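You operate a simulated robot arm through the tools that you are given. There is no shell and no other tool. Be economical: measure what you need, move in short steps, check, and stop when the job is done.

You are at the controls of a simulated robot arm. One attempt, no reset.

Task
Wipe the grinding dust off the foot, glue the red-lined pad spot and press the white rubber pad on.
Fine: use the blue wiper and the glue brush and put both back; the green-lined spot stays bare.

The check looks at the end state, three seconds after you hand in, the way a careful person would. Anything else that was tipped, shoved, dropped, spilled or broken makes it a failure.

Robot
A 7-joint arm with a two-finger parallel gripper, fixed in place. Base frame: the origin is at the foot of the arm, x ahead of it, y to its left, z up. Units: m, degrees, N and s.
Its first joint turns from -166.0 to 166.0 degrees. Payload 4.4 kg.
Tool frame: the origin (TCP) lies between the finger pads and is the grasp point; the fingertips stand 0.023 m ahead of it; z points along the fingers, y is the line along which they close. Largest opening 0.094 m; finger width 0.038, thickness 0.01; the body of the gripper, 0.054 by 0.096 m, starts 0.039 m behind the TCP.
Orientation is that of the tool frame in the base frame, as a unit quaternion [x, y, z, w]. With the fingers straight down and closing along the base's y, the tool's x points along the base's -x, its y along +y and its z along -z.

Tools
- The arm moves only by the tool arm_command. Its argument "series" is a list that holds one entry, the list of rows, each a list of 7 numbers: the shift along the tool's x, y, z in m, then the turn, a rotation vector about the tool's x, y, z in rad, then the opening in per cent of the stroke, from 0 (shut) to 100 (fully open). In form: [[[x, y, z, ax, ay, az, hand], ...]]. A call has 1 to 20 rows; each row shifts and turns the commanded pose from where the row before left it, along the tool's axes as they then stand. Each row takes 0.2 s and may step no farther than 0.05 m and 8.6 degrees from the row before; otherwise, or with a gripper value out of range, the whole call is refused. A pose out of reach is approached as far as the arm can. The call stops where the force on the tool passes 40 N (or 10 N more than at its start, if that is more) or the arm is blocked; 0.2 s more then pass. The fingers move at their own pace (about 0.072 m/s each) and stop on an object; they squeeze with about 30 N. The grip force told is the motor's: it shows also when the fingers shut on nothing. Time passes only in rows, and 0.2 s behind the last, so rows that do not move let the fingers close. It gives the time, the measured TCP pose, the force on the tool (base axes), the opening and the grip force at its end, in the units of the frame above (readings bear some noise).
- Cameras (640 x 400 px; columns grow to the right, rows downward): "scene" is fixed at [0.2202, 0.6482, 1.719]; the picture's right is [-0.63, -0.77, 0.00], its down [-0.50, 0.41, -0.76] and it looks along [0.59, -0.48, -0.65] (base axes); focal length 326 px, centre (320, 200). "wrist" rides on the gripper at [0.086, 0.016, -0.074] in the tool frame; the picture's right is [-0.18, 0.98, 0.00], its down [-0.58, -0.11, -0.81] and it looks along [-0.79, -0.15, 0.59] (tool axes); focal length 243 px, centre (320, 200). There is no depth. A picture from a camera that has moved, and an enlarged one, comes with that camera's place and axes in the base frame and with its lens.
- snapshot(camera): a new picture of that camera. It takes no simulated time.
- zoom(camera, box): a new picture of the part [left, top, right, bottom] of that camera's present view, enlarged. It takes no simulated time.
- close_job(): hands the job in; it is judged then, once.

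Go step by step. Nothing tells you positions but the pictures and the camera data: compare them with the known pose of the tool, close in by small moves and look again before you grip or let go. The budget is 120 turns and 68 pictures, counting those below and the enlarged ones. Unless the task says otherwise, let go and move clear before handing in, and close with one line.

The tools are called as a command line: name --argument value ..., lists and objects as JSON in quotes. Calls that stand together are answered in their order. arm_command: Moves the arm, as the interface text tells. Its arguments: {"type":"object","properties":{"series":{"type":"array"}},"required":["series"]} The other tools are called the same way: snapshot (camera) takes a picture; zoom (camera, box) takes an enlarged picture of a part of a camera's view; close_job () hands the job in.

At the start:

```text
clock: 0.0
tcp_pos: [0.6676, 0.0223, 1.2814]
orientation: [-0.001, 1.0, 0.0, 0.0]
contact_force: [0.1, 0.3, 0.0]
gripper_width: 0.0942
grip_force: 0.0
```

scene: 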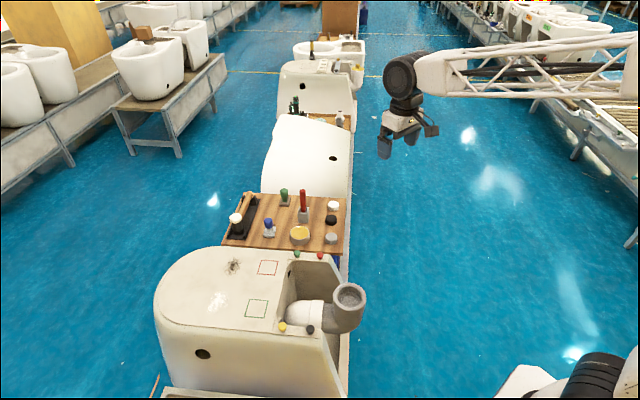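
wrist: 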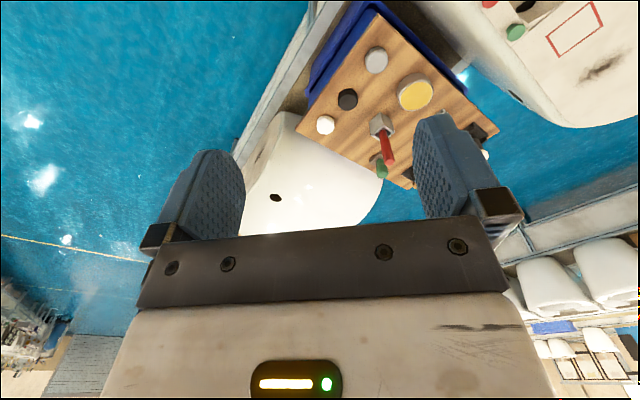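

I see a ceramic foot with red and green outlined squares and two dust patches, plus a wooden tray of tools behind it. I'll enlarge both areas first.

zoom --camera "scene" --box '[210, 180, 360, 274]'

zoom --camera "scene" --box '[150, 235, 380, 379]'

zoom --camera "wrist" --box '[280, 0, 640, 225]'

```text
4.26 times, centred on (285, 227) of scene
camera zoom: at [0.2202, 0.6482, 1.719], right [-0.63, -0.77, 0.0], down [-0.5, 0.41, -0.76], along [0.59, -0.48, -0.65], focal length 1389 px, centre (469, 85)
```

zoom: 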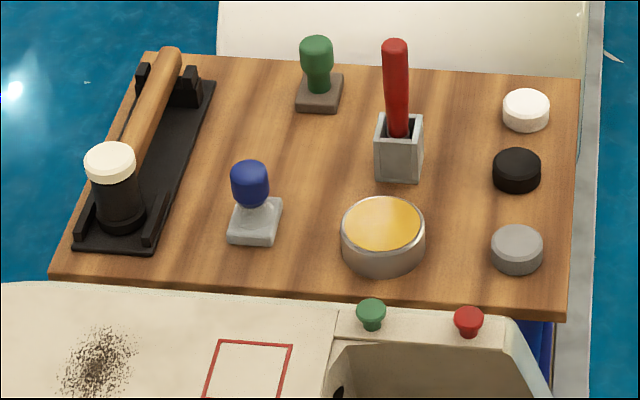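

```text
2.78 times, centred on (265, 307) of scene
camera zoom: at [0.2202, 0.6482, 1.719], right [-0.63, -0.77, 0.0], down [-0.5, 0.41, -0.76], along [0.59, -0.48, -0.65], focal length 907 px, centre (473, -97)
```

zoom: 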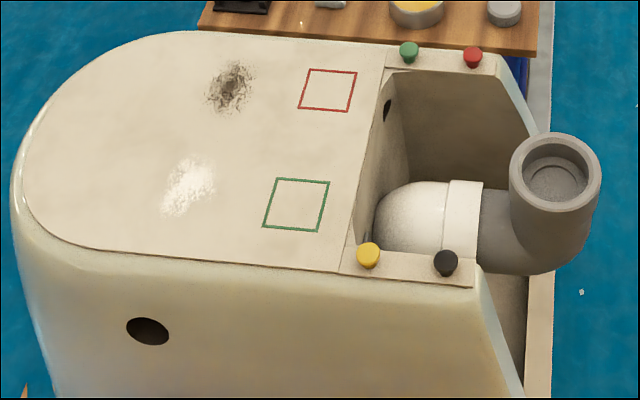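

```text
1.78 times, centred on (460, 112) of wrist
camera zoom: at [0.5811, 0.0387, 1.3541], right [0.18, 0.98, 0.0], down [0.58, -0.11, 0.81], along [0.79, -0.15, -0.59], focal length 431 px, centre (71, 356)
```

zoom: 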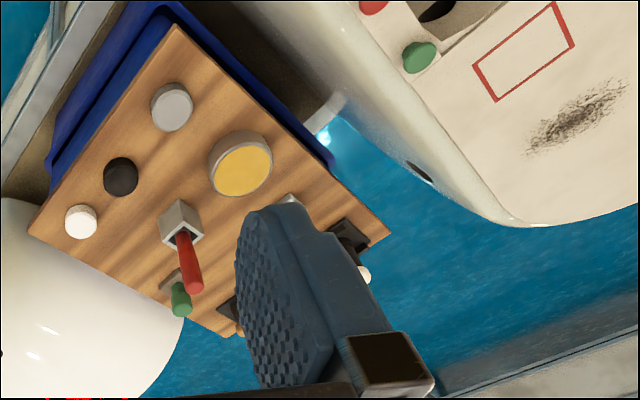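

Rough triangulation: tray top z≈0.84, foot top z≈0.94, red spot near (0.79, 0.385), wiper near (0.97, 0.265), brush near (0.97, 0.12) and white pad near (0.94, 0). I'll move closer to look from the wrist camera.

arm_command --series '[[[-0.016, 0.026, 0.036, 0, 0, 0, 100], [-0.016, 0.026, 0.036, 0, 0, 0, 100], [-0.016, 0.026, 0.036, 0, 0, 0, 100], [-0.016, 0.026, 0.036, 0, 0, 0, 100], [-0.016, 0.026, 0.036, 0, 0, 0, 100], [0, 0, 0, 0, 0, 0, 100]]]'

snapshot --camera "wrist"

```text
clock: 1.4
tcp_pos: [0.7467, 0.1537, 1.1015]
orientation: [-0.001, 1.0, 0.0, 0.0]
contact_force: [0.1, 0.5, -0.1]
gripper_width: 0.0939
grip_force: 0.1
```

```text
62 pictures are left
camera wrist: at [0.6605, 0.17, 1.1757], right [0.18, 0.98, 0.0], down [0.58, -0.11, 0.81], along [0.79, -0.15, -0.59], focal length 243 px, centre (320, 200)
```

wrist: 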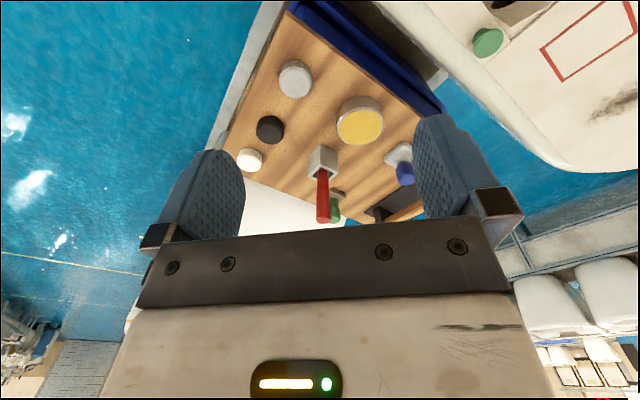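

The view agrees: the wiper is near (0.975, 0.26), about 1.01 m out, so I'll yaw radially and tilt the fingers outward to gain reach. I'm moving to a hover short of it.

arm_command --series '[[[-0.028, 0.016, 0.012, 0, 0, 0, 100], [-0.028, 0.016, 0.012, 0, 0, 0, 100], [-0.028, 0.016, 0.012, 0, 0, 0, 100], [-0.028, 0.016, 0.012, 0, 0, 0, 100], [-0.028, 0.016, 0.012, 0, 0, 0, 100], [-0.028, 0.016, 0.012, 0, 0, 0, 100], [0, 0, 0, 0, 0, -0.131, 100], [0, 0, 0, 0, 0, -0.131, 100], [0, 0, 0, 0, -0.131, 0, 100], [0, 0, 0, 0, -0.131, 0, 100], [0, 0, 0, 0, 0, 0, 100]]]'

snapshot --camera "wrist"

zoom --camera "scene" --box '[180, 150, 380, 275]'

```text
clock: 3.8
tcp_pos: [0.9168, 0.2489, 1.0267]
orientation: [-0.13, 0.983, 0.017, 0.13]
contact_force: [0.3, 0.8, 0.2]
gripper_width: 0.094
grip_force: 0.0
```

```text
61 pictures are left
camera wrist: at [0.8117, 0.2377, 1.0768], right [-0.08, 1.0, 0.05], down [0.37, -0.01, 0.93], along [0.93, 0.1, -0.36], focal length 243 px, centre (320, 200)
```

wrist: 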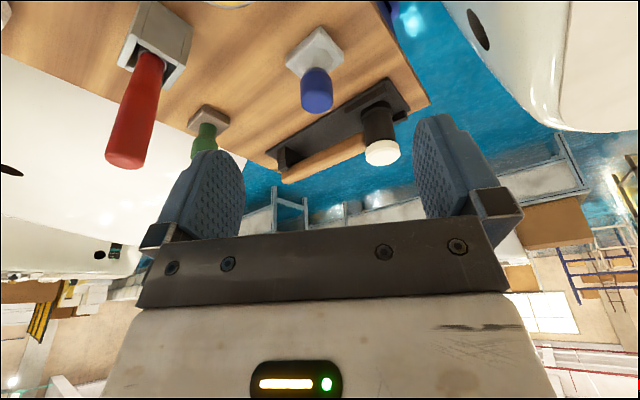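

```text
3.20 times, centred on (280, 212) of scene
camera zoom: at [0.2202, 0.6482, 1.719], right [-0.63, -0.77, 0.0], down [-0.5, 0.41, -0.76], along [0.59, -0.48, -0.65], focal length 1044 px, centre (448, 160)
```

zoom: 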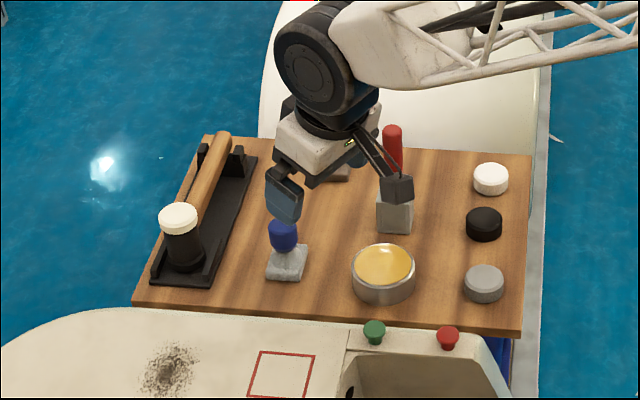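

The wiper knob works out at about (0.98, 0.257), z 0.88–0.925. I'm moving over it and partly down, then checking that the arm actually reaches there.

arm_command --series '[[[-0.0305, -0.0045, 0.0082, 0, 0, 0, 100], [-0.0305, -0.0045, 0.0082, 0, 0, 0, 100], [0.0078, 0, 0.029, 0, 0, 0, 100], [0, 0, 0, 0, 0, 0, 100]]]'

snapshot --camera "wrist"

zoom --camera "scene" --box '[220, 170, 340, 245]'

```text
clock: 4.8
tcp_pos: [0.9769, 0.2555, 0.9978]
orientation: [-0.131, 0.983, 0.017, 0.13]
contact_force: [0.8, -1.1, -0.1]
gripper_width: 0.0937
grip_force: 0.0
```

```text
59 pictures are left
camera wrist: at [0.8746, 0.2448, 1.0473], right [-0.08, 1.0, 0.05], down [0.37, -0.01, 0.93], along [0.93, 0.1, -0.37], focal length 243 px, centre (320, 200)
```

wrist: 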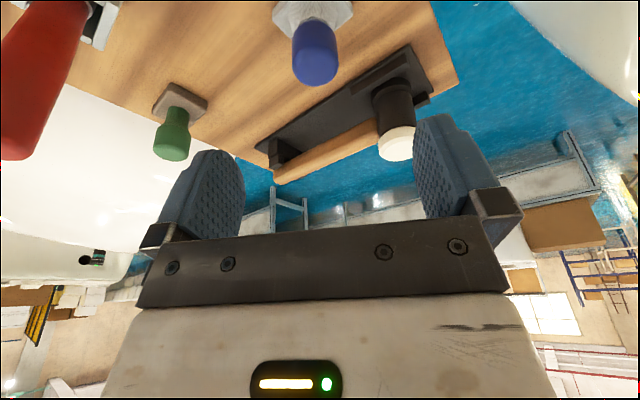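

```text
5.33 times, centred on (280, 208) of scene
camera zoom: at [0.2202, 0.6482, 1.719], right [-0.63, -0.77, 0.0], down [-0.5, 0.41, -0.76], along [0.59, -0.48, -0.65], focal length 1741 px, centre (533, 160)
```

zoom: 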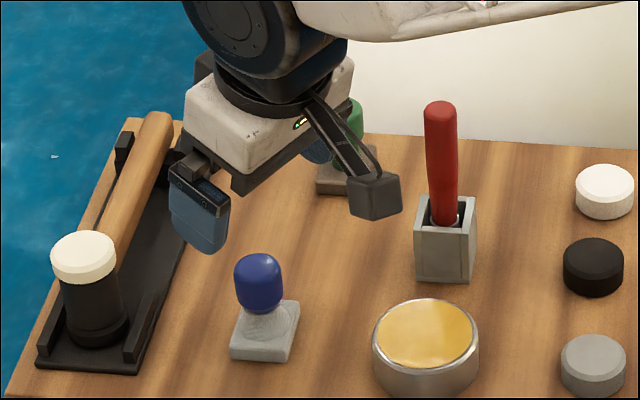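

The knob is centred between the fingers (lateral error <1 mm) and about 7 mm further out. I'm descending to grip height without closing yet.

arm_command --series '[[[0.0064, 0, 0.0314, 0, 0, 0, 100], [0.0064, 0, 0.0314, 0, 0, 0, 100], [0.0064, 0, 0.0314, 0, 0, 0, 100], [0, 0, 0, 0, 0, 0, 100]]]'

snapshot --camera "wrist"

zoom --camera "scene" --box '[220, 170, 340, 245]'

```text
clock: 5.8
tcp_pos: [0.9837, 0.2583, 0.9031]
orientation: [-0.13, 0.983, 0.017, 0.129]
contact_force: [0.1, 0.5, 0.5]
gripper_width: 0.0941
grip_force: 0.0
```

```text
57 pictures are left
camera wrist: at [0.8804, 0.2472, 0.9515], right [-0.08, 1.0, 0.05], down [0.37, -0.01, 0.93], along [0.93, 0.1, -0.37], focal length 243 px, centre (320, 200)
```

wrist: 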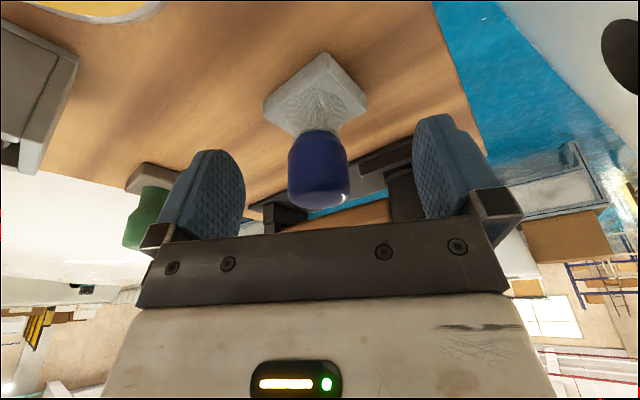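

```text
5.33 times, centred on (280, 208) of scene
camera zoom: at [0.2202, 0.6482, 1.719], right [-0.63, -0.77, 0.0], down [-0.5, 0.41, -0.76], along [0.59, -0.48, -0.65], focal length 1741 px, centre (533, 160)
```

zoom: 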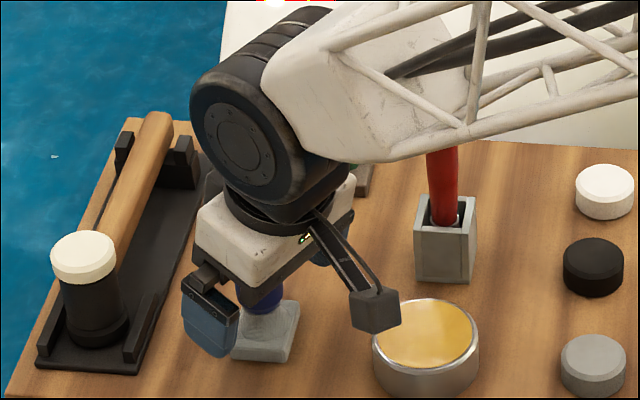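

The knob sits between the fingers, with its centre a few mm below the TCP. I'll lower 6 mm and close.

arm_command --series '[[[0.0016, 0, 0.0058, 0, 0, 0, 100], [0, 0, 0, 0, 0, 0, 0], [0, 0, 0, 0, 0, 0, 0], [0, 0, 0, 0, 0, 0, 0], [0, 0, 0, 0, 0, 0, 0], [0, 0, 0, 0, 0, 0, 0]]]'

snapshot --camera "wrist"

```text
clock: 7.2
tcp_pos: [0.9845, 0.2582, 0.8959]
orientation: [-0.129, 0.983, 0.017, 0.129]
contact_force: [-0.2, -0.2, -0.8]
gripper_width: 0.031
grip_force: 29.8
```

```text
55 pictures are left
camera wrist: at [0.8804, 0.247, 0.9454], right [-0.08, 1.0, 0.05], down [0.37, -0.01, 0.93], along [0.93, 0.1, -0.37], focal length 243 px, centre (320, 200)
```

wrist: 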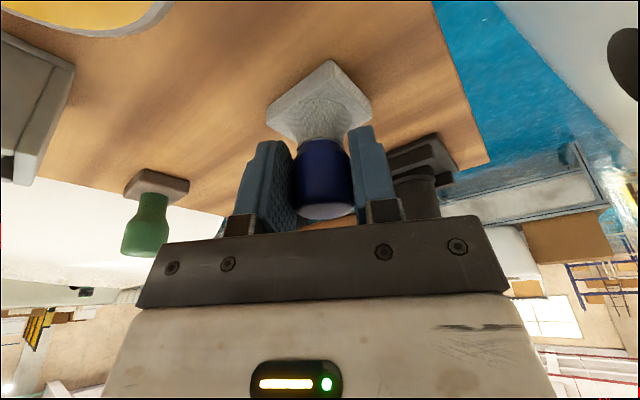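

The wiper is held (0.031 m grip). I'm lifting it straight up, then checking.

arm_command --series '[[[-0.0106, 0, -0.0396, 0, 0, 0, 0], [-0.0106, 0, -0.0396, 0, 0, 0, 0], [-0.0106, 0, -0.0396, 0, 0, 0, 0], [-0.0106, 0, -0.0396, 0, 0, 0, 0], [0, 0, 0, -0.0305, 0, -0.114, 0], [0, 0, 0, -0.0305, 0, -0.114, 0], [0, 0, 0, 0, 0, 0, 0]]]'

snapshot --camera "wrist"

```text
clock: 8.8
tcp_pos: [0.9848, 0.2579, 1.0609]
orientation: [-0.244, 0.961, 0.033, 0.126]
contact_force: [-0.1, 0.9, -0.8]
gripper_width: 0.0305
grip_force: 30.4
```

```text
54 pictures are left
camera wrist: at [0.8864, 0.2229, 1.1094], right [-0.31, 0.95, 0.05], down [0.36, 0.07, 0.93], along [0.88, 0.31, -0.37], focal length 243 px, centre (320, 200)
```

wrist: 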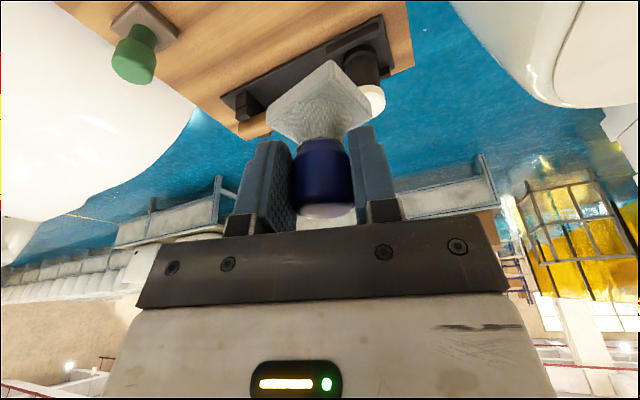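

The wiper is firmly held. I'm moving over the foot, short of the dust, to look at the patches.

arm_command --series '[[[0.013, 0.04, -0.0035, 0, 0, 0, 0], [0.013, 0.04, -0.0035, 0, 0, 0, 0], [0.013, 0.04, -0.0035, 0, 0, 0, 0], [0.013, 0.04, -0.0035, 0, 0, 0, 0], [0.013, 0.04, -0.0035, 0, 0, 0, 0], [0.013, 0.04, -0.0035, 0, 0, 0, 0], [0, 0, 0, 0, 0, 0, 0]]]'

snapshot --camera "wrist"

zoom --camera "scene" --box '[140, 210, 350, 341]'

```text
clock: 10.4
tcp_pos: [0.7968, 0.4299, 1.0609]
orientation: [-0.245, 0.961, 0.032, 0.127]
contact_force: [0.0, -0.6, -0.8]
gripper_width: 0.0306
grip_force: 30.3
```

```text
53 pictures are left
camera wrist: at [0.7, 0.3954, 1.1098], right [-0.31, 0.95, 0.05], down [0.36, 0.07, 0.93], along [0.88, 0.31, -0.37], focal length 243 px, centre (320, 200)
```

wrist: 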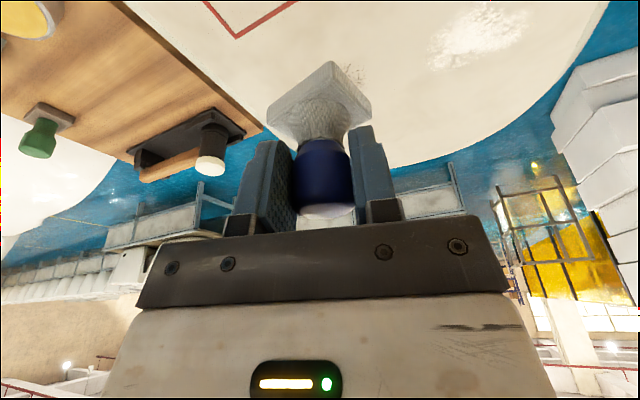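

```text
3.05 times, centred on (245, 276) of scene
camera zoom: at [0.2202, 0.6482, 1.719], right [-0.63, -0.77, 0.0], down [-0.5, 0.41, -0.76], along [0.59, -0.48, -0.65], focal length 995 px, centre (549, -30)
```

zoom: 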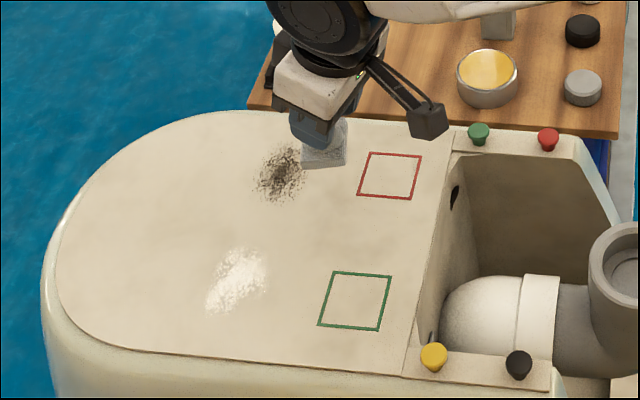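

Both views put the white patch at the same spot on the surface (0.778, 0.55), so it's real residue, as is the dark one near (0.857, 0.465). I'll wipe both, starting above the dark patch and lowering.

arm_command --series '[[[-0.0335, 0.001, 0.009, 0, 0, 0, 0], [-0.0335, 0.001, 0.009, 0, 0, 0, 0], [0.0066, 0, 0.0246, 0, 0, 0, 0], [0.0057, 0, 0.0213, 0, 0, 0, 0], [0, 0, 0, 0, 0, 0, 0]]]'

zoom --camera "scene" --box '[140, 210, 350, 341]'

```text
clock: 11.6
tcp_pos: [0.8585, 0.4646, 1.0109]
orientation: [-0.245, 0.961, 0.031, 0.127]
contact_force: [-0.1, -0.6, -0.6]
gripper_width: 0.0304
grip_force: 30.3
```

```text
3.05 times, centred on (245, 276) of scene
camera zoom: at [0.2202, 0.6482, 1.719], right [-0.63, -0.77, 0.0], down [-0.5, 0.41, -0.76], along [0.59, -0.48, -0.65], focal length 995 px, centre (549, -30)
```

zoom: 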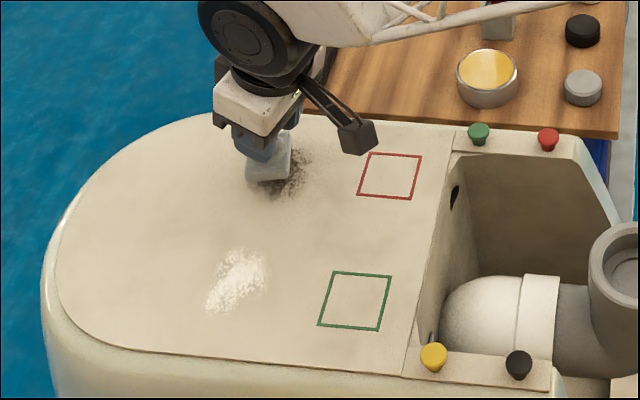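

Comparing the wiper with the patch in the picture, the patch centre is about 2 cm toward -y. I'll shift there and lower toward contact.

arm_command --series '[[[0.0053, -0.0186, -0.0014, 0, 0, 0, 0], [0.0026, 0, 0.0097, 0, 0, 0, 0], [0, 0, 0, 0, 0, 0, 0]]]'

zoom --camera "scene" --box '[200, 220, 280, 270]'

zoom --camera "wrist" --box '[200, 0, 456, 160]'

```text
clock: 12.4
tcp_pos: [0.8619, 0.4459, 1.0023]
orientation: [-0.245, 0.961, 0.032, 0.127]
contact_force: [-0.3, 0.2, -1.1]
gripper_width: 0.0305
grip_force: 29.5
```

```text
8.00 times, centred on (240, 245) of scene
camera zoom: at [0.2202, 0.6482, 1.719], right [-0.63, -0.77, 0.0], down [-0.5, 0.41, -0.76], along [0.59, -0.48, -0.65], focal length 2611 px, centre (960, -160)
```

zoom: 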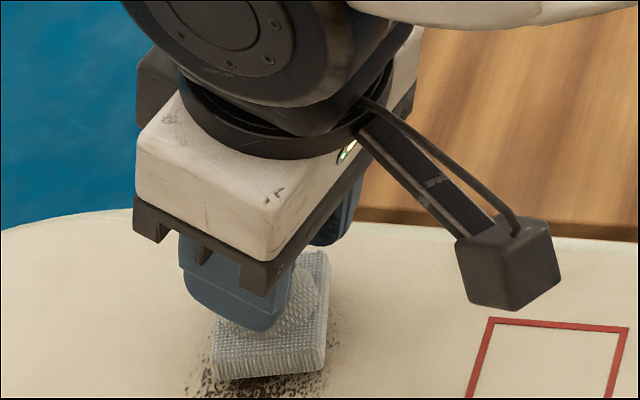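

```text
2.50 times, centred on (328, 80) of wrist
camera zoom: at [0.764, 0.411, 1.0513], right [-0.31, 0.95, 0.05], down [0.36, 0.07, 0.93], along [0.88, 0.31, -0.37], focal length 606 px, centre (300, 500)
```

zoom: 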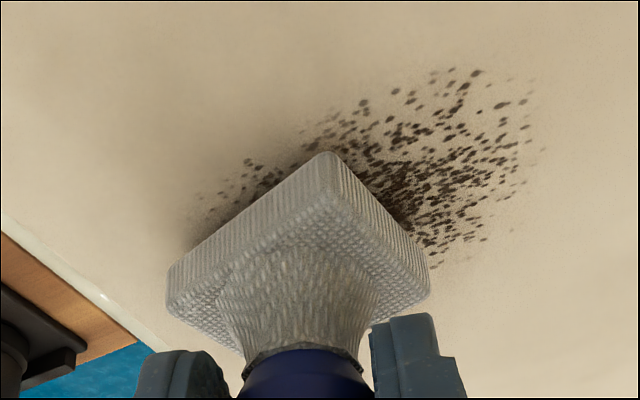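

The dust extends toward +y and the base from the wiper. I'll lower in small steps to touch the surface.

arm_command --series '[[[0.001, 0, 0.0039, 0, 0, 0, 0], [0.0005, 0, 0.0019, 0, 0, 0, 0], [0, 0, 0, 0, 0, 0, 0]]]'

arm_command --series '[[[0.0005, 0, 0.0019, 0, 0, 0, 0], [0, 0, 0, 0, 0, 0, 0]]]'

arm_command --series '[[[0.0005, 0, 0.0019, 0, 0, 0, 0], [0, 0, 0, 0, 0, 0, 0]]]'

```text
clock: 13.2
tcp_pos: [0.8625, 0.4454, 0.9955]
orientation: [-0.245, 0.961, 0.032, 0.126]
contact_force: [0.9, -0.3, -1.0]
gripper_width: 0.0305
grip_force: 30.0
```

```text
clock: 13.8
tcp_pos: [0.8623, 0.4467, 0.9964]
orientation: [-0.245, 0.961, 0.032, 0.127]
contact_force: [-3.0, -1.5, 9.0]
gripper_width: 0.0307
grip_force: 30.3
```

```text
clock: 14.4
tcp_pos: [0.8638, 0.4467, 0.9948]
orientation: [-0.245, 0.96, 0.033, 0.128]
contact_force: [-3.0, -0.5, 28.6]
gripper_width: 0.0307
grip_force: 30.0
```

Contact is at TCP z≈0.995 (foot top ≈0.939), with 28 N pressing. I'll ease off slightly and wipe in a raster over the dark patch.

arm_command --series '[[[-0.0003, 0, -0.0012, 0, 0, 0, 0], [0, 0.02, 0, 0, 0, 0, 0], [0, 0.02, 0, 0, 0, 0, 0], [0, -0.02, 0, 0, 0, 0, 0], [0, -0.02, 0, 0, 0, 0, 0], [0, -0.015, 0, 0, 0, 0, 0], [-0.0193, 0, 0.0052, 0, 0, 0, 0], [0, 0.02, 0, 0, 0, 0, 0], [0, 0.02, 0, 0, 0, 0, 0], [0, 0.015, 0, 0, 0, 0, 0], [0.0193, 0, -0.0052, 0, 0, 0, 0], [0.0193, 0, -0.0052, 0, 0, 0, 0], [0, -0.02, 0, 0, 0, 0, 0], [0, -0.02, 0, 0, 0, 0, 0], [0, -0.015, 0, 0, 0, 0, 0], [-0.0193, 0, 0.0052, 0, 0, 0, 0], [0, 0.015, 0, 0, 0, 0, 0], [0, 0, 0, 0, 0, 0, 0]]]'

zoom --camera "wrist" --box '[200, 0, 456, 160]'

```text
clock: 18.2
tcp_pos: [0.8624, 0.4461, 0.9941]
orientation: [-0.245, 0.961, 0.033, 0.126]
contact_force: [0.5, 0.3, -0.9]
gripper_width: 0.0306
grip_force: 29.9
```

```text
2.50 times, centred on (328, 80) of wrist
camera zoom: at [0.7646, 0.4112, 1.0428], right [-0.31, 0.95, 0.05], down [0.36, 0.07, 0.93], along [0.88, 0.31, -0.37], focal length 606 px, centre (300, 500)
```

zoom: 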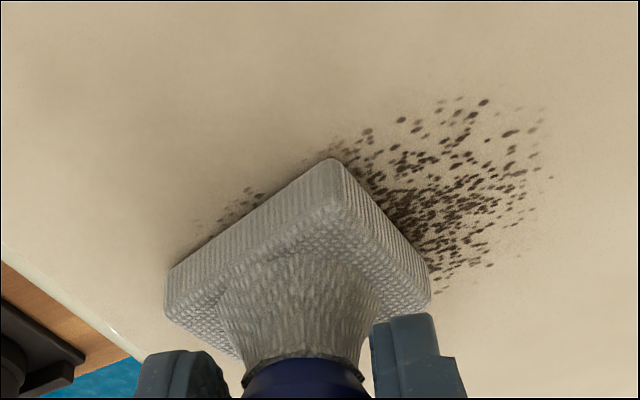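

There's no force now, so the wiper slid slightly up in the grip and the raster likely barely touched. I'll press again in small steps to about 10–15 N.

arm_command --series '[[[0.0003, 0, 0.001, 0, 0, 0, 0], [0, 0, 0, 0, 0, 0, 0]]]'

arm_command --series '[[[0.0003, 0, 0.001, 0, 0, 0, 0], [0, 0, 0, 0, 0, 0, 0]]]'

```text
clock: 18.8
tcp_pos: [0.863, 0.4468, 0.9927]
orientation: [-0.245, 0.961, 0.032, 0.127]
contact_force: [-0.4, 0.7, 2.4]
gripper_width: 0.0305
grip_force: 30.6
```

```text
clock: 19.4
tcp_pos: [0.8622, 0.4456, 0.993]
orientation: [-0.245, 0.961, 0.033, 0.128]
contact_force: [-1.6, 0.1, 12.3]
gripper_width: 0.0307
grip_force: 29.9
```

About 12 N now; one stroke across the patch, then look.

arm_command --series '[[[0, 0.015, 0, 0, 0, 0, 0], [0, 0.015, 0, 0, 0, 0, 0], [0, 0.015, 0, 0, 0, 0, 0], [0, -0.015, 0, 0, 0, 0, 0], [0, -0.015, 0, 0, 0, 0, 0], [0, -0.015, 0, 0, 0, 0, 0], [0, -0.015, 0, 0, 0, 0, 0], [0, 0, 0, 0, 0, 0, 0]]]'

zoom --camera "wrist" --box '[200, 0, 456, 160]'

```text
clock: 21.2
tcp_pos: [0.8697, 0.4327, 0.9927]
orientation: [-0.244, 0.961, 0.032, 0.128]
contact_force: [-4.0, 7.4, 26.7]
gripper_width: 0.031
grip_force: 30.0
```

```text
2.50 times, centred on (328, 80) of wrist
camera zoom: at [0.7714, 0.3979, 1.0418], right [-0.31, 0.95, 0.05], down [0.36, 0.07, 0.93], along [0.88, 0.31, -0.36], focal length 606 px, centre (300, 500)
```

zoom: 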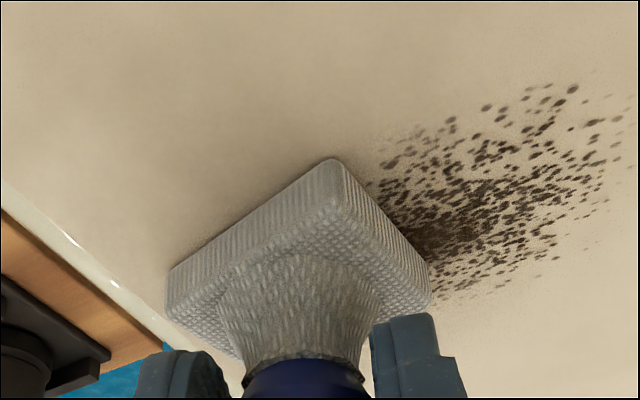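

The stroke pressed at up to 27 N, but the dark speckles didn't change, so they look like part of the ware; the white powder is likely the grinding dust. I'll lift and go over to it.

arm_command --series '[[[-0.007, 0, -0.0261, 0, 0, 0, 0], [0.0072, 0.036, -0.002, 0, 0, 0, 0], [0.0072, 0.036, -0.002, 0, 0, 0, 0], [0.0072, 0.036, -0.002, 0, 0, 0, 0], [0.0072, 0.036, -0.002, 0, 0, 0, 0], [0, 0, 0, 0, 0, 0, 0]]]'

snapshot --camera "wrist"

zoom --camera "scene" --box '[160, 240, 272, 310]'

```text
clock: 22.6
tcp_pos: [0.7732, 0.5463, 1.0182]
orientation: [-0.245, 0.961, 0.033, 0.126]
contact_force: [0.4, -0.4, -0.7]
gripper_width: 0.0307
grip_force: 29.8
```

```text
46 pictures are left
camera wrist: at [0.6763, 0.5108, 1.0685], right [-0.31, 0.95, 0.05], down [0.36, 0.07, 0.93], along [0.88, 0.31, -0.37], focal length 243 px, centre (320, 200)
```

wrist: 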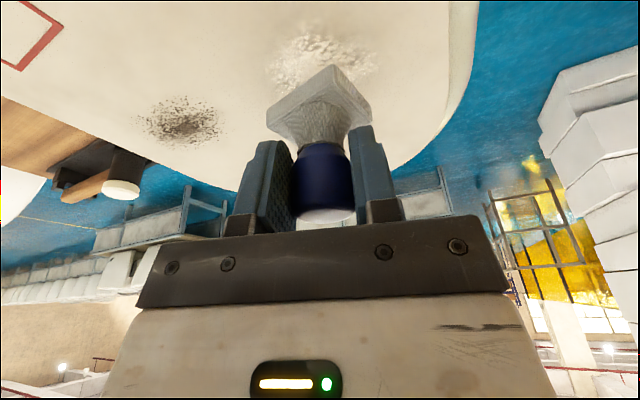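

```text
5.71 times, centred on (216, 275) of scene
camera zoom: at [0.2202, 0.6482, 1.719], right [-0.63, -0.77, 0.0], down [-0.5, 0.41, -0.76], along [0.59, -0.48, -0.65], focal length 1865 px, centre (914, -229)
```

zoom: 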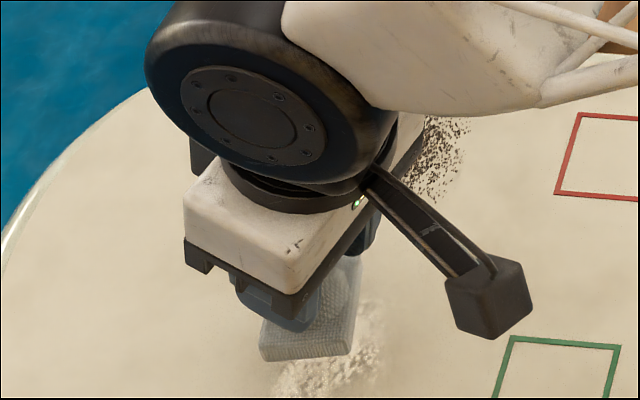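

The wiper is right above the white patch (~(0.773, 0.55)). Lowering to touch.

arm_command --series '[[[0.0059, 0, 0.022, 0, 0, 0, 0], [0, 0, 0, 0, 0, 0, 0]]]'

arm_command --series '[[[0.0004, 0, 0.0015, 0, 0, 0, 0], [0, 0, 0, 0, 0, 0, 0]]]'

arm_command --series '[[[0.0003, 0, 0.001, 0, 0, 0, 0], [0, 0, 0, 0, 0, 0, 0]]]'

```text
clock: 23.2
tcp_pos: [0.774, 0.5439, 0.9965]
orientation: [-0.244, 0.961, 0.032, 0.127]
contact_force: [-0.1, -0.5, -0.9]
gripper_width: 0.0306
grip_force: 29.9
```

```text
clock: 23.8
tcp_pos: [0.7738, 0.5448, 0.9942]
orientation: [-0.245, 0.961, 0.032, 0.127]
contact_force: [0.5, 0.5, -1.3]
gripper_width: 0.0307
grip_force: 30.1
```

```text
clock: 24.4
tcp_pos: [0.7747, 0.5444, 0.9934]
orientation: [-0.245, 0.961, 0.032, 0.127]
contact_force: [-0.2, -0.5, -0.7]
gripper_width: 0.031
grip_force: 30.6
```

arm_command --series '[[[0.0003, 0, 0.001, 0, 0, 0, 0], [0, 0, 0, 0, 0, 0, 0]]]'

arm_command --series '[[[0.0003, 0, 0.001, 0, 0, 0, 0], [0, 0, 0, 0, 0, 0, 0]]]'

```text
clock: 25.0
tcp_pos: [0.7751, 0.5452, 0.993]
orientation: [-0.244, 0.961, 0.032, 0.128]
contact_force: [-1.0, 0.3, 3.8]
gripper_width: 0.0307
grip_force: 30.3
```

```text
clock: 25.6
tcp_pos: [0.7744, 0.5452, 0.9917]
orientation: [-0.245, 0.961, 0.032, 0.127]
contact_force: [-2.3, -1.1, 16.1]
gripper_width: 0.0307
grip_force: 29.8
```

I touch the surface at 16 N. I'll stroke across the white patch and look.

arm_command --series '[[[0, 0.015, 0, 0, 0, 0, 0], [0, 0.015, 0, 0, 0, 0, 0], [0, -0.015, 0, 0, 0, 0, 0], [0, -0.015, 0, 0, 0, 0, 0], [0, -0.015, 0, 0, 0, 0, 0], [0, -0.015, 0, 0, 0, 0, 0], [0, -0.015, 0, 0, 0, 0, 0], [0, 0, 0, 0, 0, 0, 0]]]'

snapshot --camera "wrist"

```text
clock: 27.4
tcp_pos: [0.7956, 0.5059, 0.9918]
orientation: [-0.245, 0.961, 0.032, 0.127]
contact_force: [-5.0, 10.7, 28.6]
gripper_width: 0.0308
grip_force: 30.4
```

```text
44 pictures are left
camera wrist: at [0.6982, 0.471, 1.041], right [-0.31, 0.95, 0.05], down [0.36, 0.07, 0.93], along [0.88, 0.31, -0.36], focal length 243 px, centre (320, 200)
```

wrist: 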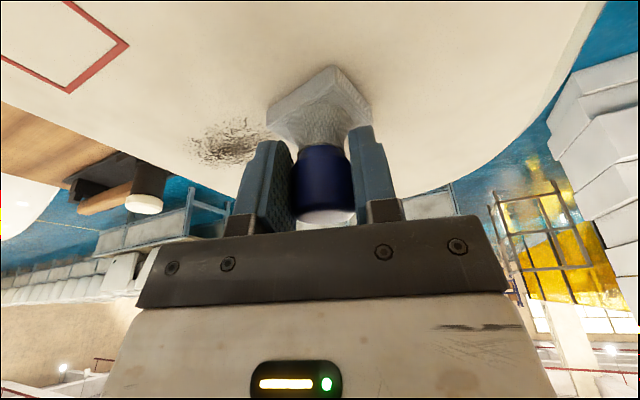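

The white dust is gone in this view. I'll lift, carry the wiper back above its place on the tray, and inspect the foot from the scene camera.

arm_command --series '[[[-0.0089, 0, -0.0333, 0, 0, 0, 0], [-0.0089, 0, -0.0333, 0, 0, 0, 0], [-0.0058, -0.0385, 0.00155, 0, 0, 0, 0], [-0.0058, -0.0385, 0.00155, 0, 0, 0, 0], [-0.0058, -0.0385, 0.00155, 0, 0, 0, 0], [-0.0058, -0.0385, 0.00155, 0, 0, 0, 0], [-0.0058, -0.0385, 0.00155, 0, 0, 0, 0], [-0.0058, -0.0385, 0.00155, 0, 0, 0, 0], [-0.0058, -0.0385, 0.00155, 0, 0, 0, 0], [-0.0058, -0.0385, 0.00155, 0, 0, 0, 0], [0, 0, 0, 0.0305, 0, 0.114, 0], [0, 0, 0, 0.0305, 0, 0.114, 0], [0, 0, 0, 0, 0, 0, 0]]]'

zoom --camera "scene" --box '[140, 230, 300, 330]'

zoom --camera "scene" --box '[220, 170, 340, 245]'

```text
clock: 30.2
tcp_pos: [0.9856, 0.258, 1.0596]
orientation: [-0.13, 0.983, 0.017, 0.129]
contact_force: [0.1, 0.0, -0.7]
gripper_width: 0.0306
grip_force: 29.6
```

```text
4.00 times, centred on (220, 280) of scene
camera zoom: at [0.2202, 0.6482, 1.719], right [-0.63, -0.77, 0.0], down [-0.5, 0.41, -0.76], along [0.59, -0.48, -0.65], focal length 1306 px, centre (720, -120)
```

zoom: 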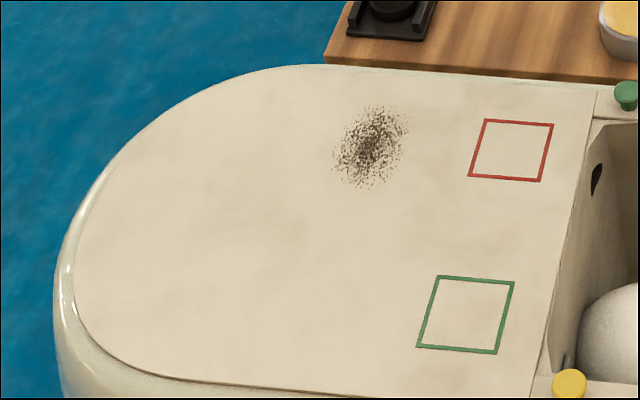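

```text
5.33 times, centred on (280, 208) of scene
camera zoom: at [0.2202, 0.6482, 1.719], right [-0.63, -0.77, 0.0], down [-0.5, 0.41, -0.76], along [0.59, -0.48, -0.65], focal length 1741 px, centre (533, 160)
```

zoom: 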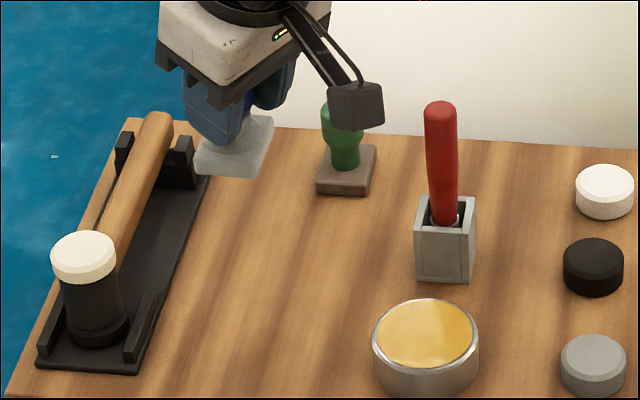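

The foot is clean of the powder; only the unaffected fired-in dark stain remains. Now I'm lowering the wiper to its original spot.

arm_command --series '[[[0.0105, 0, 0.0391, 0, 0, 0, 0], [0.0105, 0, 0.0391, 0, 0, 0, 0], [0.0105, 0, 0.0391, 0, 0, 0, 0], [0.0098, 0, 0.0367, 0, 0, 0, 0], [0, 0, 0, 0, 0, 0, 0]]]'

arm_command --series '[[[0.0006, 0, 0.0024, 0, 0, 0, 0], [0, 0, 0, 0, 0, 0, 0]]]'

arm_command --series '[[[0.0004, 0, 0.0015, 0, 0, 0, 0], [0, 0, 0, 0, 0, 0, 0]]]'

```text
clock: 31.4
tcp_pos: [0.9865, 0.2593, 0.9001]
orientation: [-0.13, 0.983, 0.017, 0.128]
contact_force: [-0.6, 1.3, -1.0]
gripper_width: 0.0308
grip_force: 30.0
```

```text
clock: 32.0
tcp_pos: [0.9865, 0.2585, 0.8976]
orientation: [-0.131, 0.983, 0.018, 0.129]
contact_force: [-0.2, -0.5, -0.9]
gripper_width: 0.0307
grip_force: 30.4
```

```text
clock: 32.6
tcp_pos: [0.9859, 0.258, 0.8971]
orientation: [-0.13, 0.983, 0.017, 0.129]
contact_force: [0.0, 0.1, -0.6]
gripper_width: 0.0305
grip_force: 30.0
```

arm_command --series '[[[0.0006, 0, 0.0022, 0, 0, 0, 0], [0, 0, 0, 0, 0, 0, 0]]]'

arm_command --series '[[[0.0003, 0, 0.001, 0, 0, 0, 0], [0, 0, 0, 0, 0, 0, 0]]]'

arm_command --series '[[[0.0003, 0, 0.001, 0, 0, 0, 0], [0, 0, 0, 0, 0, 0, 0]]]'

```text
clock: 33.2
tcp_pos: [0.9853, 0.2584, 0.8936]
orientation: [-0.13, 0.983, 0.017, 0.129]
contact_force: [-1.0, -0.6, -1.0]
gripper_width: 0.0308
grip_force: 29.8
```

```text
clock: 33.8
tcp_pos: [0.986, 0.258, 0.8934]
orientation: [-0.13, 0.983, 0.017, 0.129]
contact_force: [0.1, -0.4, 1.4]
gripper_width: 0.0307
grip_force: 30.0
```

```text
clock: 34.4
tcp_pos: [0.9874, 0.2589, 0.8927]
orientation: [-0.13, 0.983, 0.018, 0.13]
contact_force: [-1.5, 1.3, 12.3]
gripper_width: 0.031
grip_force: 29.9
```

The wiper is seated on the tray. Opening and lifting clear.

arm_command --series '[[[-0.0003, 0, -0.001, 0, 0, 0, 0], [0, 0, 0, 0, 0, 0, 60], [0, 0, 0, 0, 0, 0, 100], [0, 0, 0, 0, 0, 0, 100], [0, 0, 0, 0, 0, 0, 100], [-0.0105, 0, -0.0391, 0, 0, 0, 100], [-0.0105, 0, -0.0391, 0, 0, 0, 100], [-0.0105, 0, -0.0391, 0, 0, 0, 100], [-0.0105, 0, -0.0391, 0, 0, 0, 100], [0, 0, 0, 0, 0, 0, 100]]]'

zoom --camera "scene" --box '[220, 170, 340, 245]'

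snapshot --camera "wrist"

```text
clock: 36.6
tcp_pos: [0.9847, 0.2582, 1.0559]
orientation: [-0.13, 0.983, 0.017, 0.128]
contact_force: [0.1, -0.1, -0.5]
gripper_width: 0.0938
grip_force: 0.0
```

```text
5.33 times, centred on (280, 208) of scene
camera zoom: at [0.2202, 0.6482, 1.719], right [-0.63, -0.77, 0.0], down [-0.5, 0.41, -0.76], along [0.59, -0.48, -0.65], focal length 1741 px, centre (533, 160)
```

zoom: 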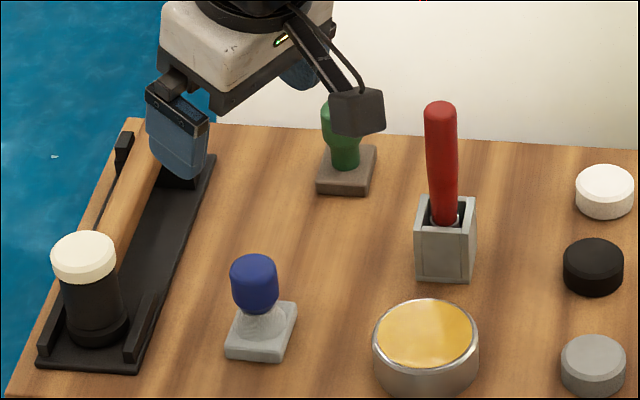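

```text
40 pictures are left
camera wrist: at [0.8818, 0.2473, 1.1055], right [-0.08, 1.0, 0.05], down [0.37, -0.01, 0.93], along [0.93, 0.1, -0.37], focal length 243 px, centre (320, 200)
```

wrist: 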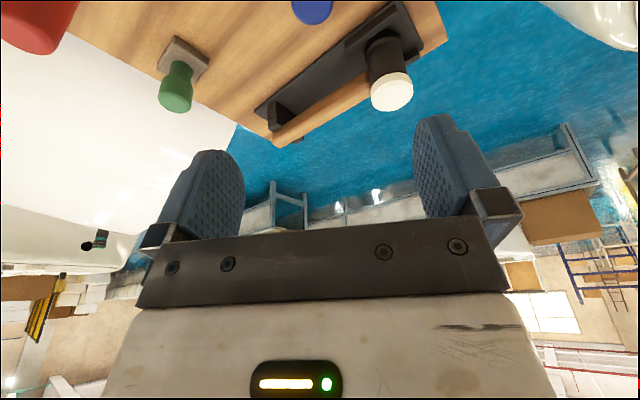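

The wiper is back in place and upright. Next is the brush in its grey holder, near (0.975, 0.11); I'm moving to a hover in front of it.

arm_command --series '[[[0.0244, -0.0344, -0.0065, 0, 0, 0, 100], [0.0244, -0.0344, -0.0065, 0, 0, 0, 100], [0.0244, -0.0344, -0.0065, 0, 0, 0, 100], [0.0244, -0.0344, -0.0065, 0, 0, 0, 100], [0, 0, 0, 0.0383, 0, 0.143, 100], [0, 0, 0, 0, 0, 0, 100]]]'

snapshot --camera "wrist"

```text
clock: 38.0
tcp_pos: [0.9231, 0.0991, 1.0565]
orientation: [-0.056, 0.99, 0.008, 0.13]
contact_force: [0.3, 0.0, 0.3]
gripper_width: 0.0943
grip_force: 0.0
```

```text
39 pictures are left
camera wrist: at [0.8194, 0.1034, 1.1051], right [0.06, 1.0, 0.05], down [0.36, -0.07, 0.93], along [0.93, -0.04, -0.37], focal length 243 px, centre (320, 200)
```

wrist: 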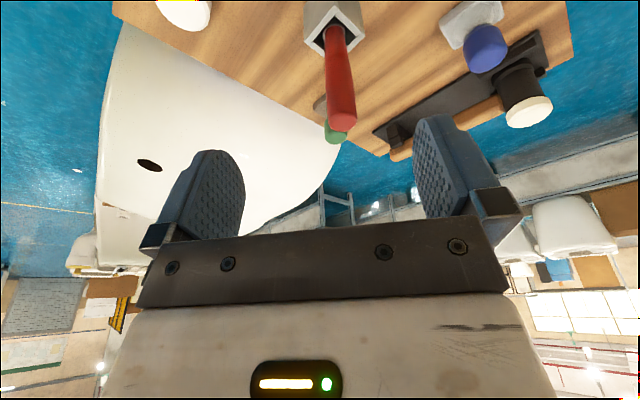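

The handle is vertical at about (0.972, 0.116) with its top at z≈0.98. I'm moving over it and descending with open fingers to grip height.

arm_command --series '[[[-0.0242, 0.0055, 0.0065, 0, 0, 0, 100], [-0.0242, 0.0055, 0.0065, 0, 0, 0, 100], [0.0086, 0, 0.0322, 0, 0, 0, 100], [0.0086, 0, 0.0322, 0, 0, 0, 100], [0.0086, 0, 0.0322, 0, 0, 0, 100], [0, 0, 0, 0, 0, 0, 100]]]'

snapshot --camera "wrist"

zoom --camera "scene" --box '[250, 170, 350, 232]'

```text
clock: 39.4
tcp_pos: [0.9738, 0.1161, 0.955]
orientation: [-0.056, 0.99, 0.007, 0.129]
contact_force: [-0.4, 0.6, -0.3]
gripper_width: 0.0942
grip_force: 0.0
```

```text
38 pictures are left
camera wrist: at [0.8688, 0.1202, 1.0046], right [0.06, 1.0, 0.05], down [0.36, -0.07, 0.93], along [0.93, -0.04, -0.37], focal length 243 px, centre (320, 200)
```

wrist: 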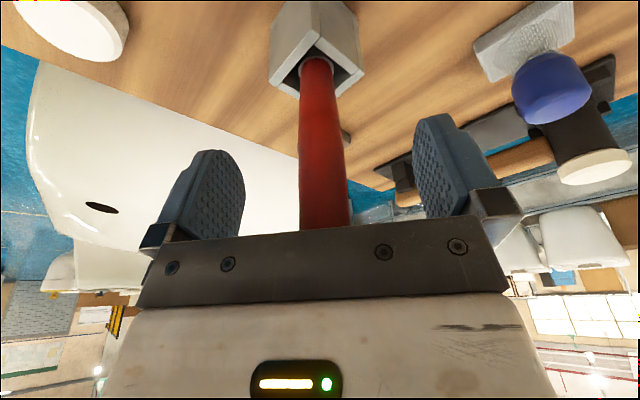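

```text
6.40 times, centred on (300, 201) of scene
camera zoom: at [0.2202, 0.6482, 1.719], right [-0.63, -0.77, 0.0], down [-0.5, 0.41, -0.76], along [0.59, -0.48, -0.65], focal length 2089 px, centre (448, 194)
```

zoom: 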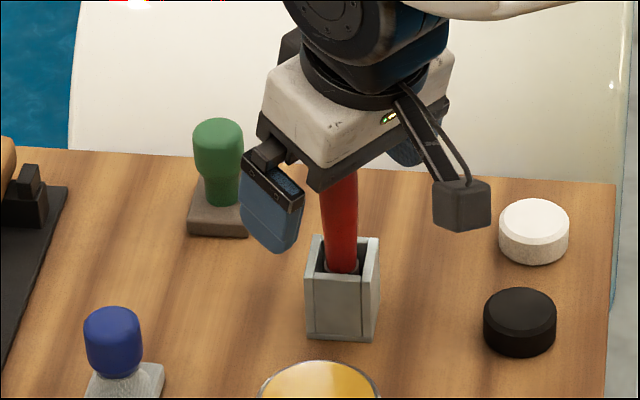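

The handle is centred between the fingers. Closing on it.

arm_command --series '[[[0, 0, 0, 0, 0, 0, 0], [0, 0, 0, 0, 0, 0, 0], [0, 0, 0, 0, 0, 0, 0], [0, 0, 0, 0, 0, 0, 0], [0, 0, 0, 0, 0, 0, 0], [0, 0, 0, 0, 0, 0, 0]]]'

zoom --camera "wrist" --box '[160, 0, 480, 200]'

```text
clock: 40.8
tcp_pos: [0.9729, 0.1158, 0.9553]
orientation: [-0.057, 0.99, 0.008, 0.13]
contact_force: [-0.8, -0.1, 1.0]
gripper_width: 0.0217
grip_force: 30.0
```

```text
2.00 times, centred on (320, 100) of wrist
camera zoom: at [0.8688, 0.1201, 1.0049], right [0.06, 1.0, 0.05], down [0.36, -0.07, 0.93], along [0.93, -0.04, -0.37], focal length 485 px, centre (320, 400)
```

zoom: 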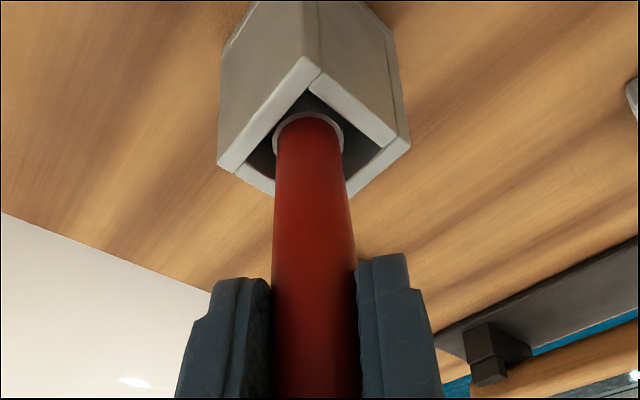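

The brush is gripped at (0.973, 0.116, 0.955). Lifting straight out.

arm_command --series '[[[-0.0052, 0, -0.0193, 0, 0, 0, 0], [-0.0104, 0, -0.0386, 0, 0, 0, 0], [-0.0104, 0, -0.0386, 0, 0, 0, 0], [-0.0052, 0, -0.0193, 0, 0, 0, 0], [0, 0, 0, 0, 0, 0, 0]]]'

zoom --camera "scene" --box '[230, 150, 350, 225]'

zoom --camera "wrist" --box '[160, 0, 480, 200]'

```text
clock: 42.0
tcp_pos: [0.9716, 0.1159, 1.0751]
orientation: [-0.057, 0.99, 0.007, 0.13]
contact_force: [-0.6, -1.3, -0.5]
gripper_width: 0.0214
grip_force: 30.4
```

```text
5.33 times, centred on (290, 188) of scene
camera zoom: at [0.2202, 0.6482, 1.719], right [-0.63, -0.77, 0.0], down [-0.5, 0.41, -0.76], along [0.59, -0.48, -0.65], focal length 1741 px, centre (480, 267)
```

zoom: 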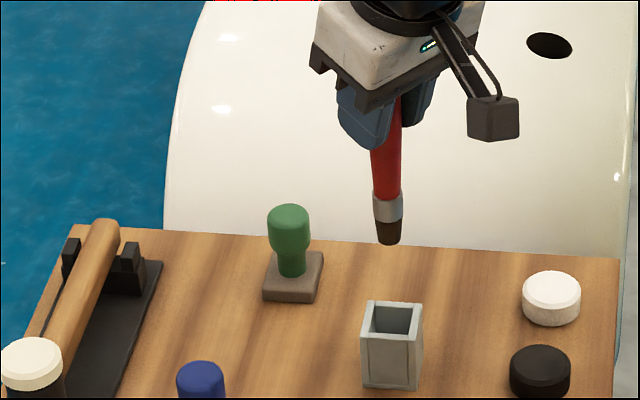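

```text
2.00 times, centred on (320, 100) of wrist
camera zoom: at [0.8687, 0.1198, 1.1247], right [0.06, 1.0, 0.05], down [0.36, -0.07, 0.93], along [0.93, -0.04, -0.37], focal length 485 px, centre (320, 400)
```

zoom: 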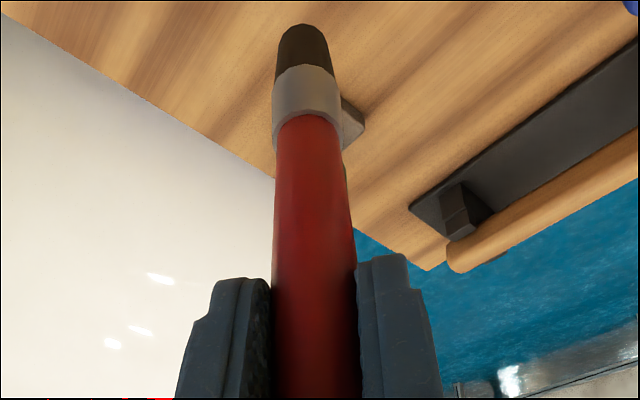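

The brush is out with its tip about 0.11 m below the TCP. I'm moving above the glue pot at about (0.897, 0.187).

arm_command --series '[[[0.0214, 0.0263, -0.0057, 0, 0, 0, 0], [0.0214, 0.0263, -0.0057, 0, 0, 0, 0], [0.0214, 0.0263, -0.0057, 0, 0, 0, 0], [0.0065, 0, 0.0241, 0, 0, 0, 0], [0.0065, 0, 0.0241, 0, 0, 0, 0], [0, 0, 0, 0, 0, 0, 0]]]'

zoom --camera "scene" --box '[230, 180, 350, 255]'

zoom --camera "wrist" --box '[160, 0, 480, 200]'

```text
clock: 43.4
tcp_pos: [0.8968, 0.1872, 1.0256]
orientation: [-0.057, 0.99, 0.009, 0.13]
contact_force: [0.1, 0.6, -0.2]
gripper_width: 0.0215
grip_force: 30.2
```

```text
5.33 times, centred on (290, 218) of scene
camera zoom: at [0.2202, 0.6482, 1.719], right [-0.63, -0.77, 0.0], down [-0.5, 0.41, -0.76], along [0.59, -0.48, -0.65], focal length 1741 px, centre (480, 107)
```

zoom: 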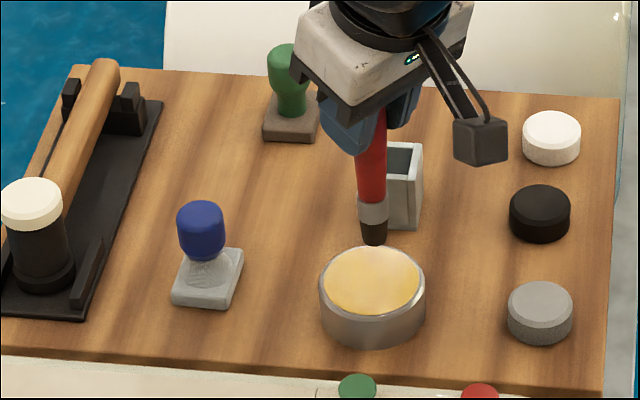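

```text
2.00 times, centred on (320, 100) of wrist
camera zoom: at [0.7934, 0.1906, 1.0746], right [0.06, 1.0, 0.05], down [0.36, -0.07, 0.93], along [0.93, -0.04, -0.37], focal length 485 px, centre (320, 400)
```

zoom: 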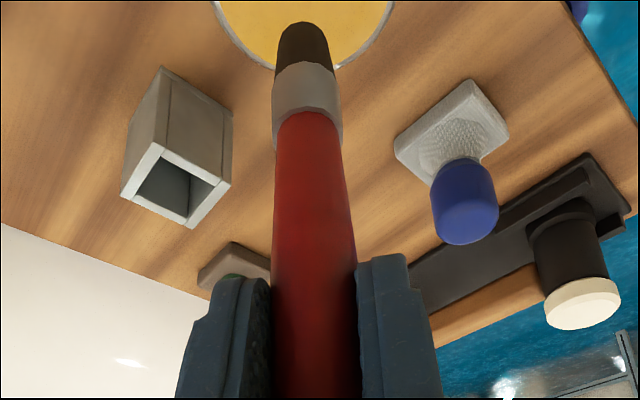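

The tip is nearly over the pot; I'll shift 5 mm outward and lower to just above the glue, then check.

arm_command --series '[[[0.0033, -0.0018, 0.0214, 0, 0, 0, 0], [0.0033, -0.0018, 0.0213, 0, 0, 0, 0], [0, 0, 0, 0, 0, 0, 0]]]'

zoom --camera "scene" --box '[270, 210, 334, 250]'

```text
clock: 44.2
tcp_pos: [0.9026, 0.1834, 0.9834]
orientation: [-0.057, 0.99, 0.008, 0.131]
contact_force: [-0.2, 2.1, 6.6]
gripper_width: 0.0216
grip_force: 30.1
```

```text
10.00 times, centred on (302, 230) of scene
camera zoom: at [0.2202, 0.6482, 1.719], right [-0.63, -0.77, 0.0], down [-0.5, 0.41, -0.76], along [0.59, -0.48, -0.65], focal length 3264 px, centre (500, -100)
```

zoom: 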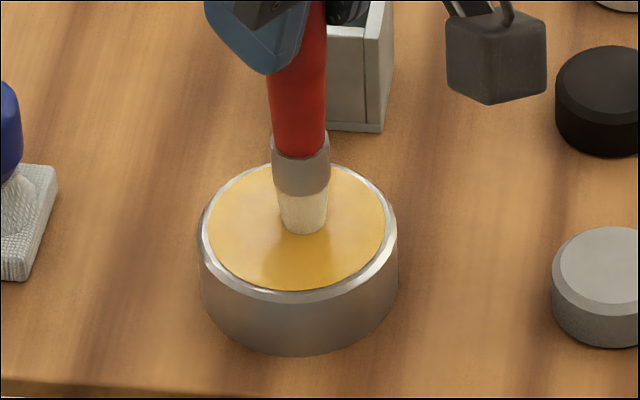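

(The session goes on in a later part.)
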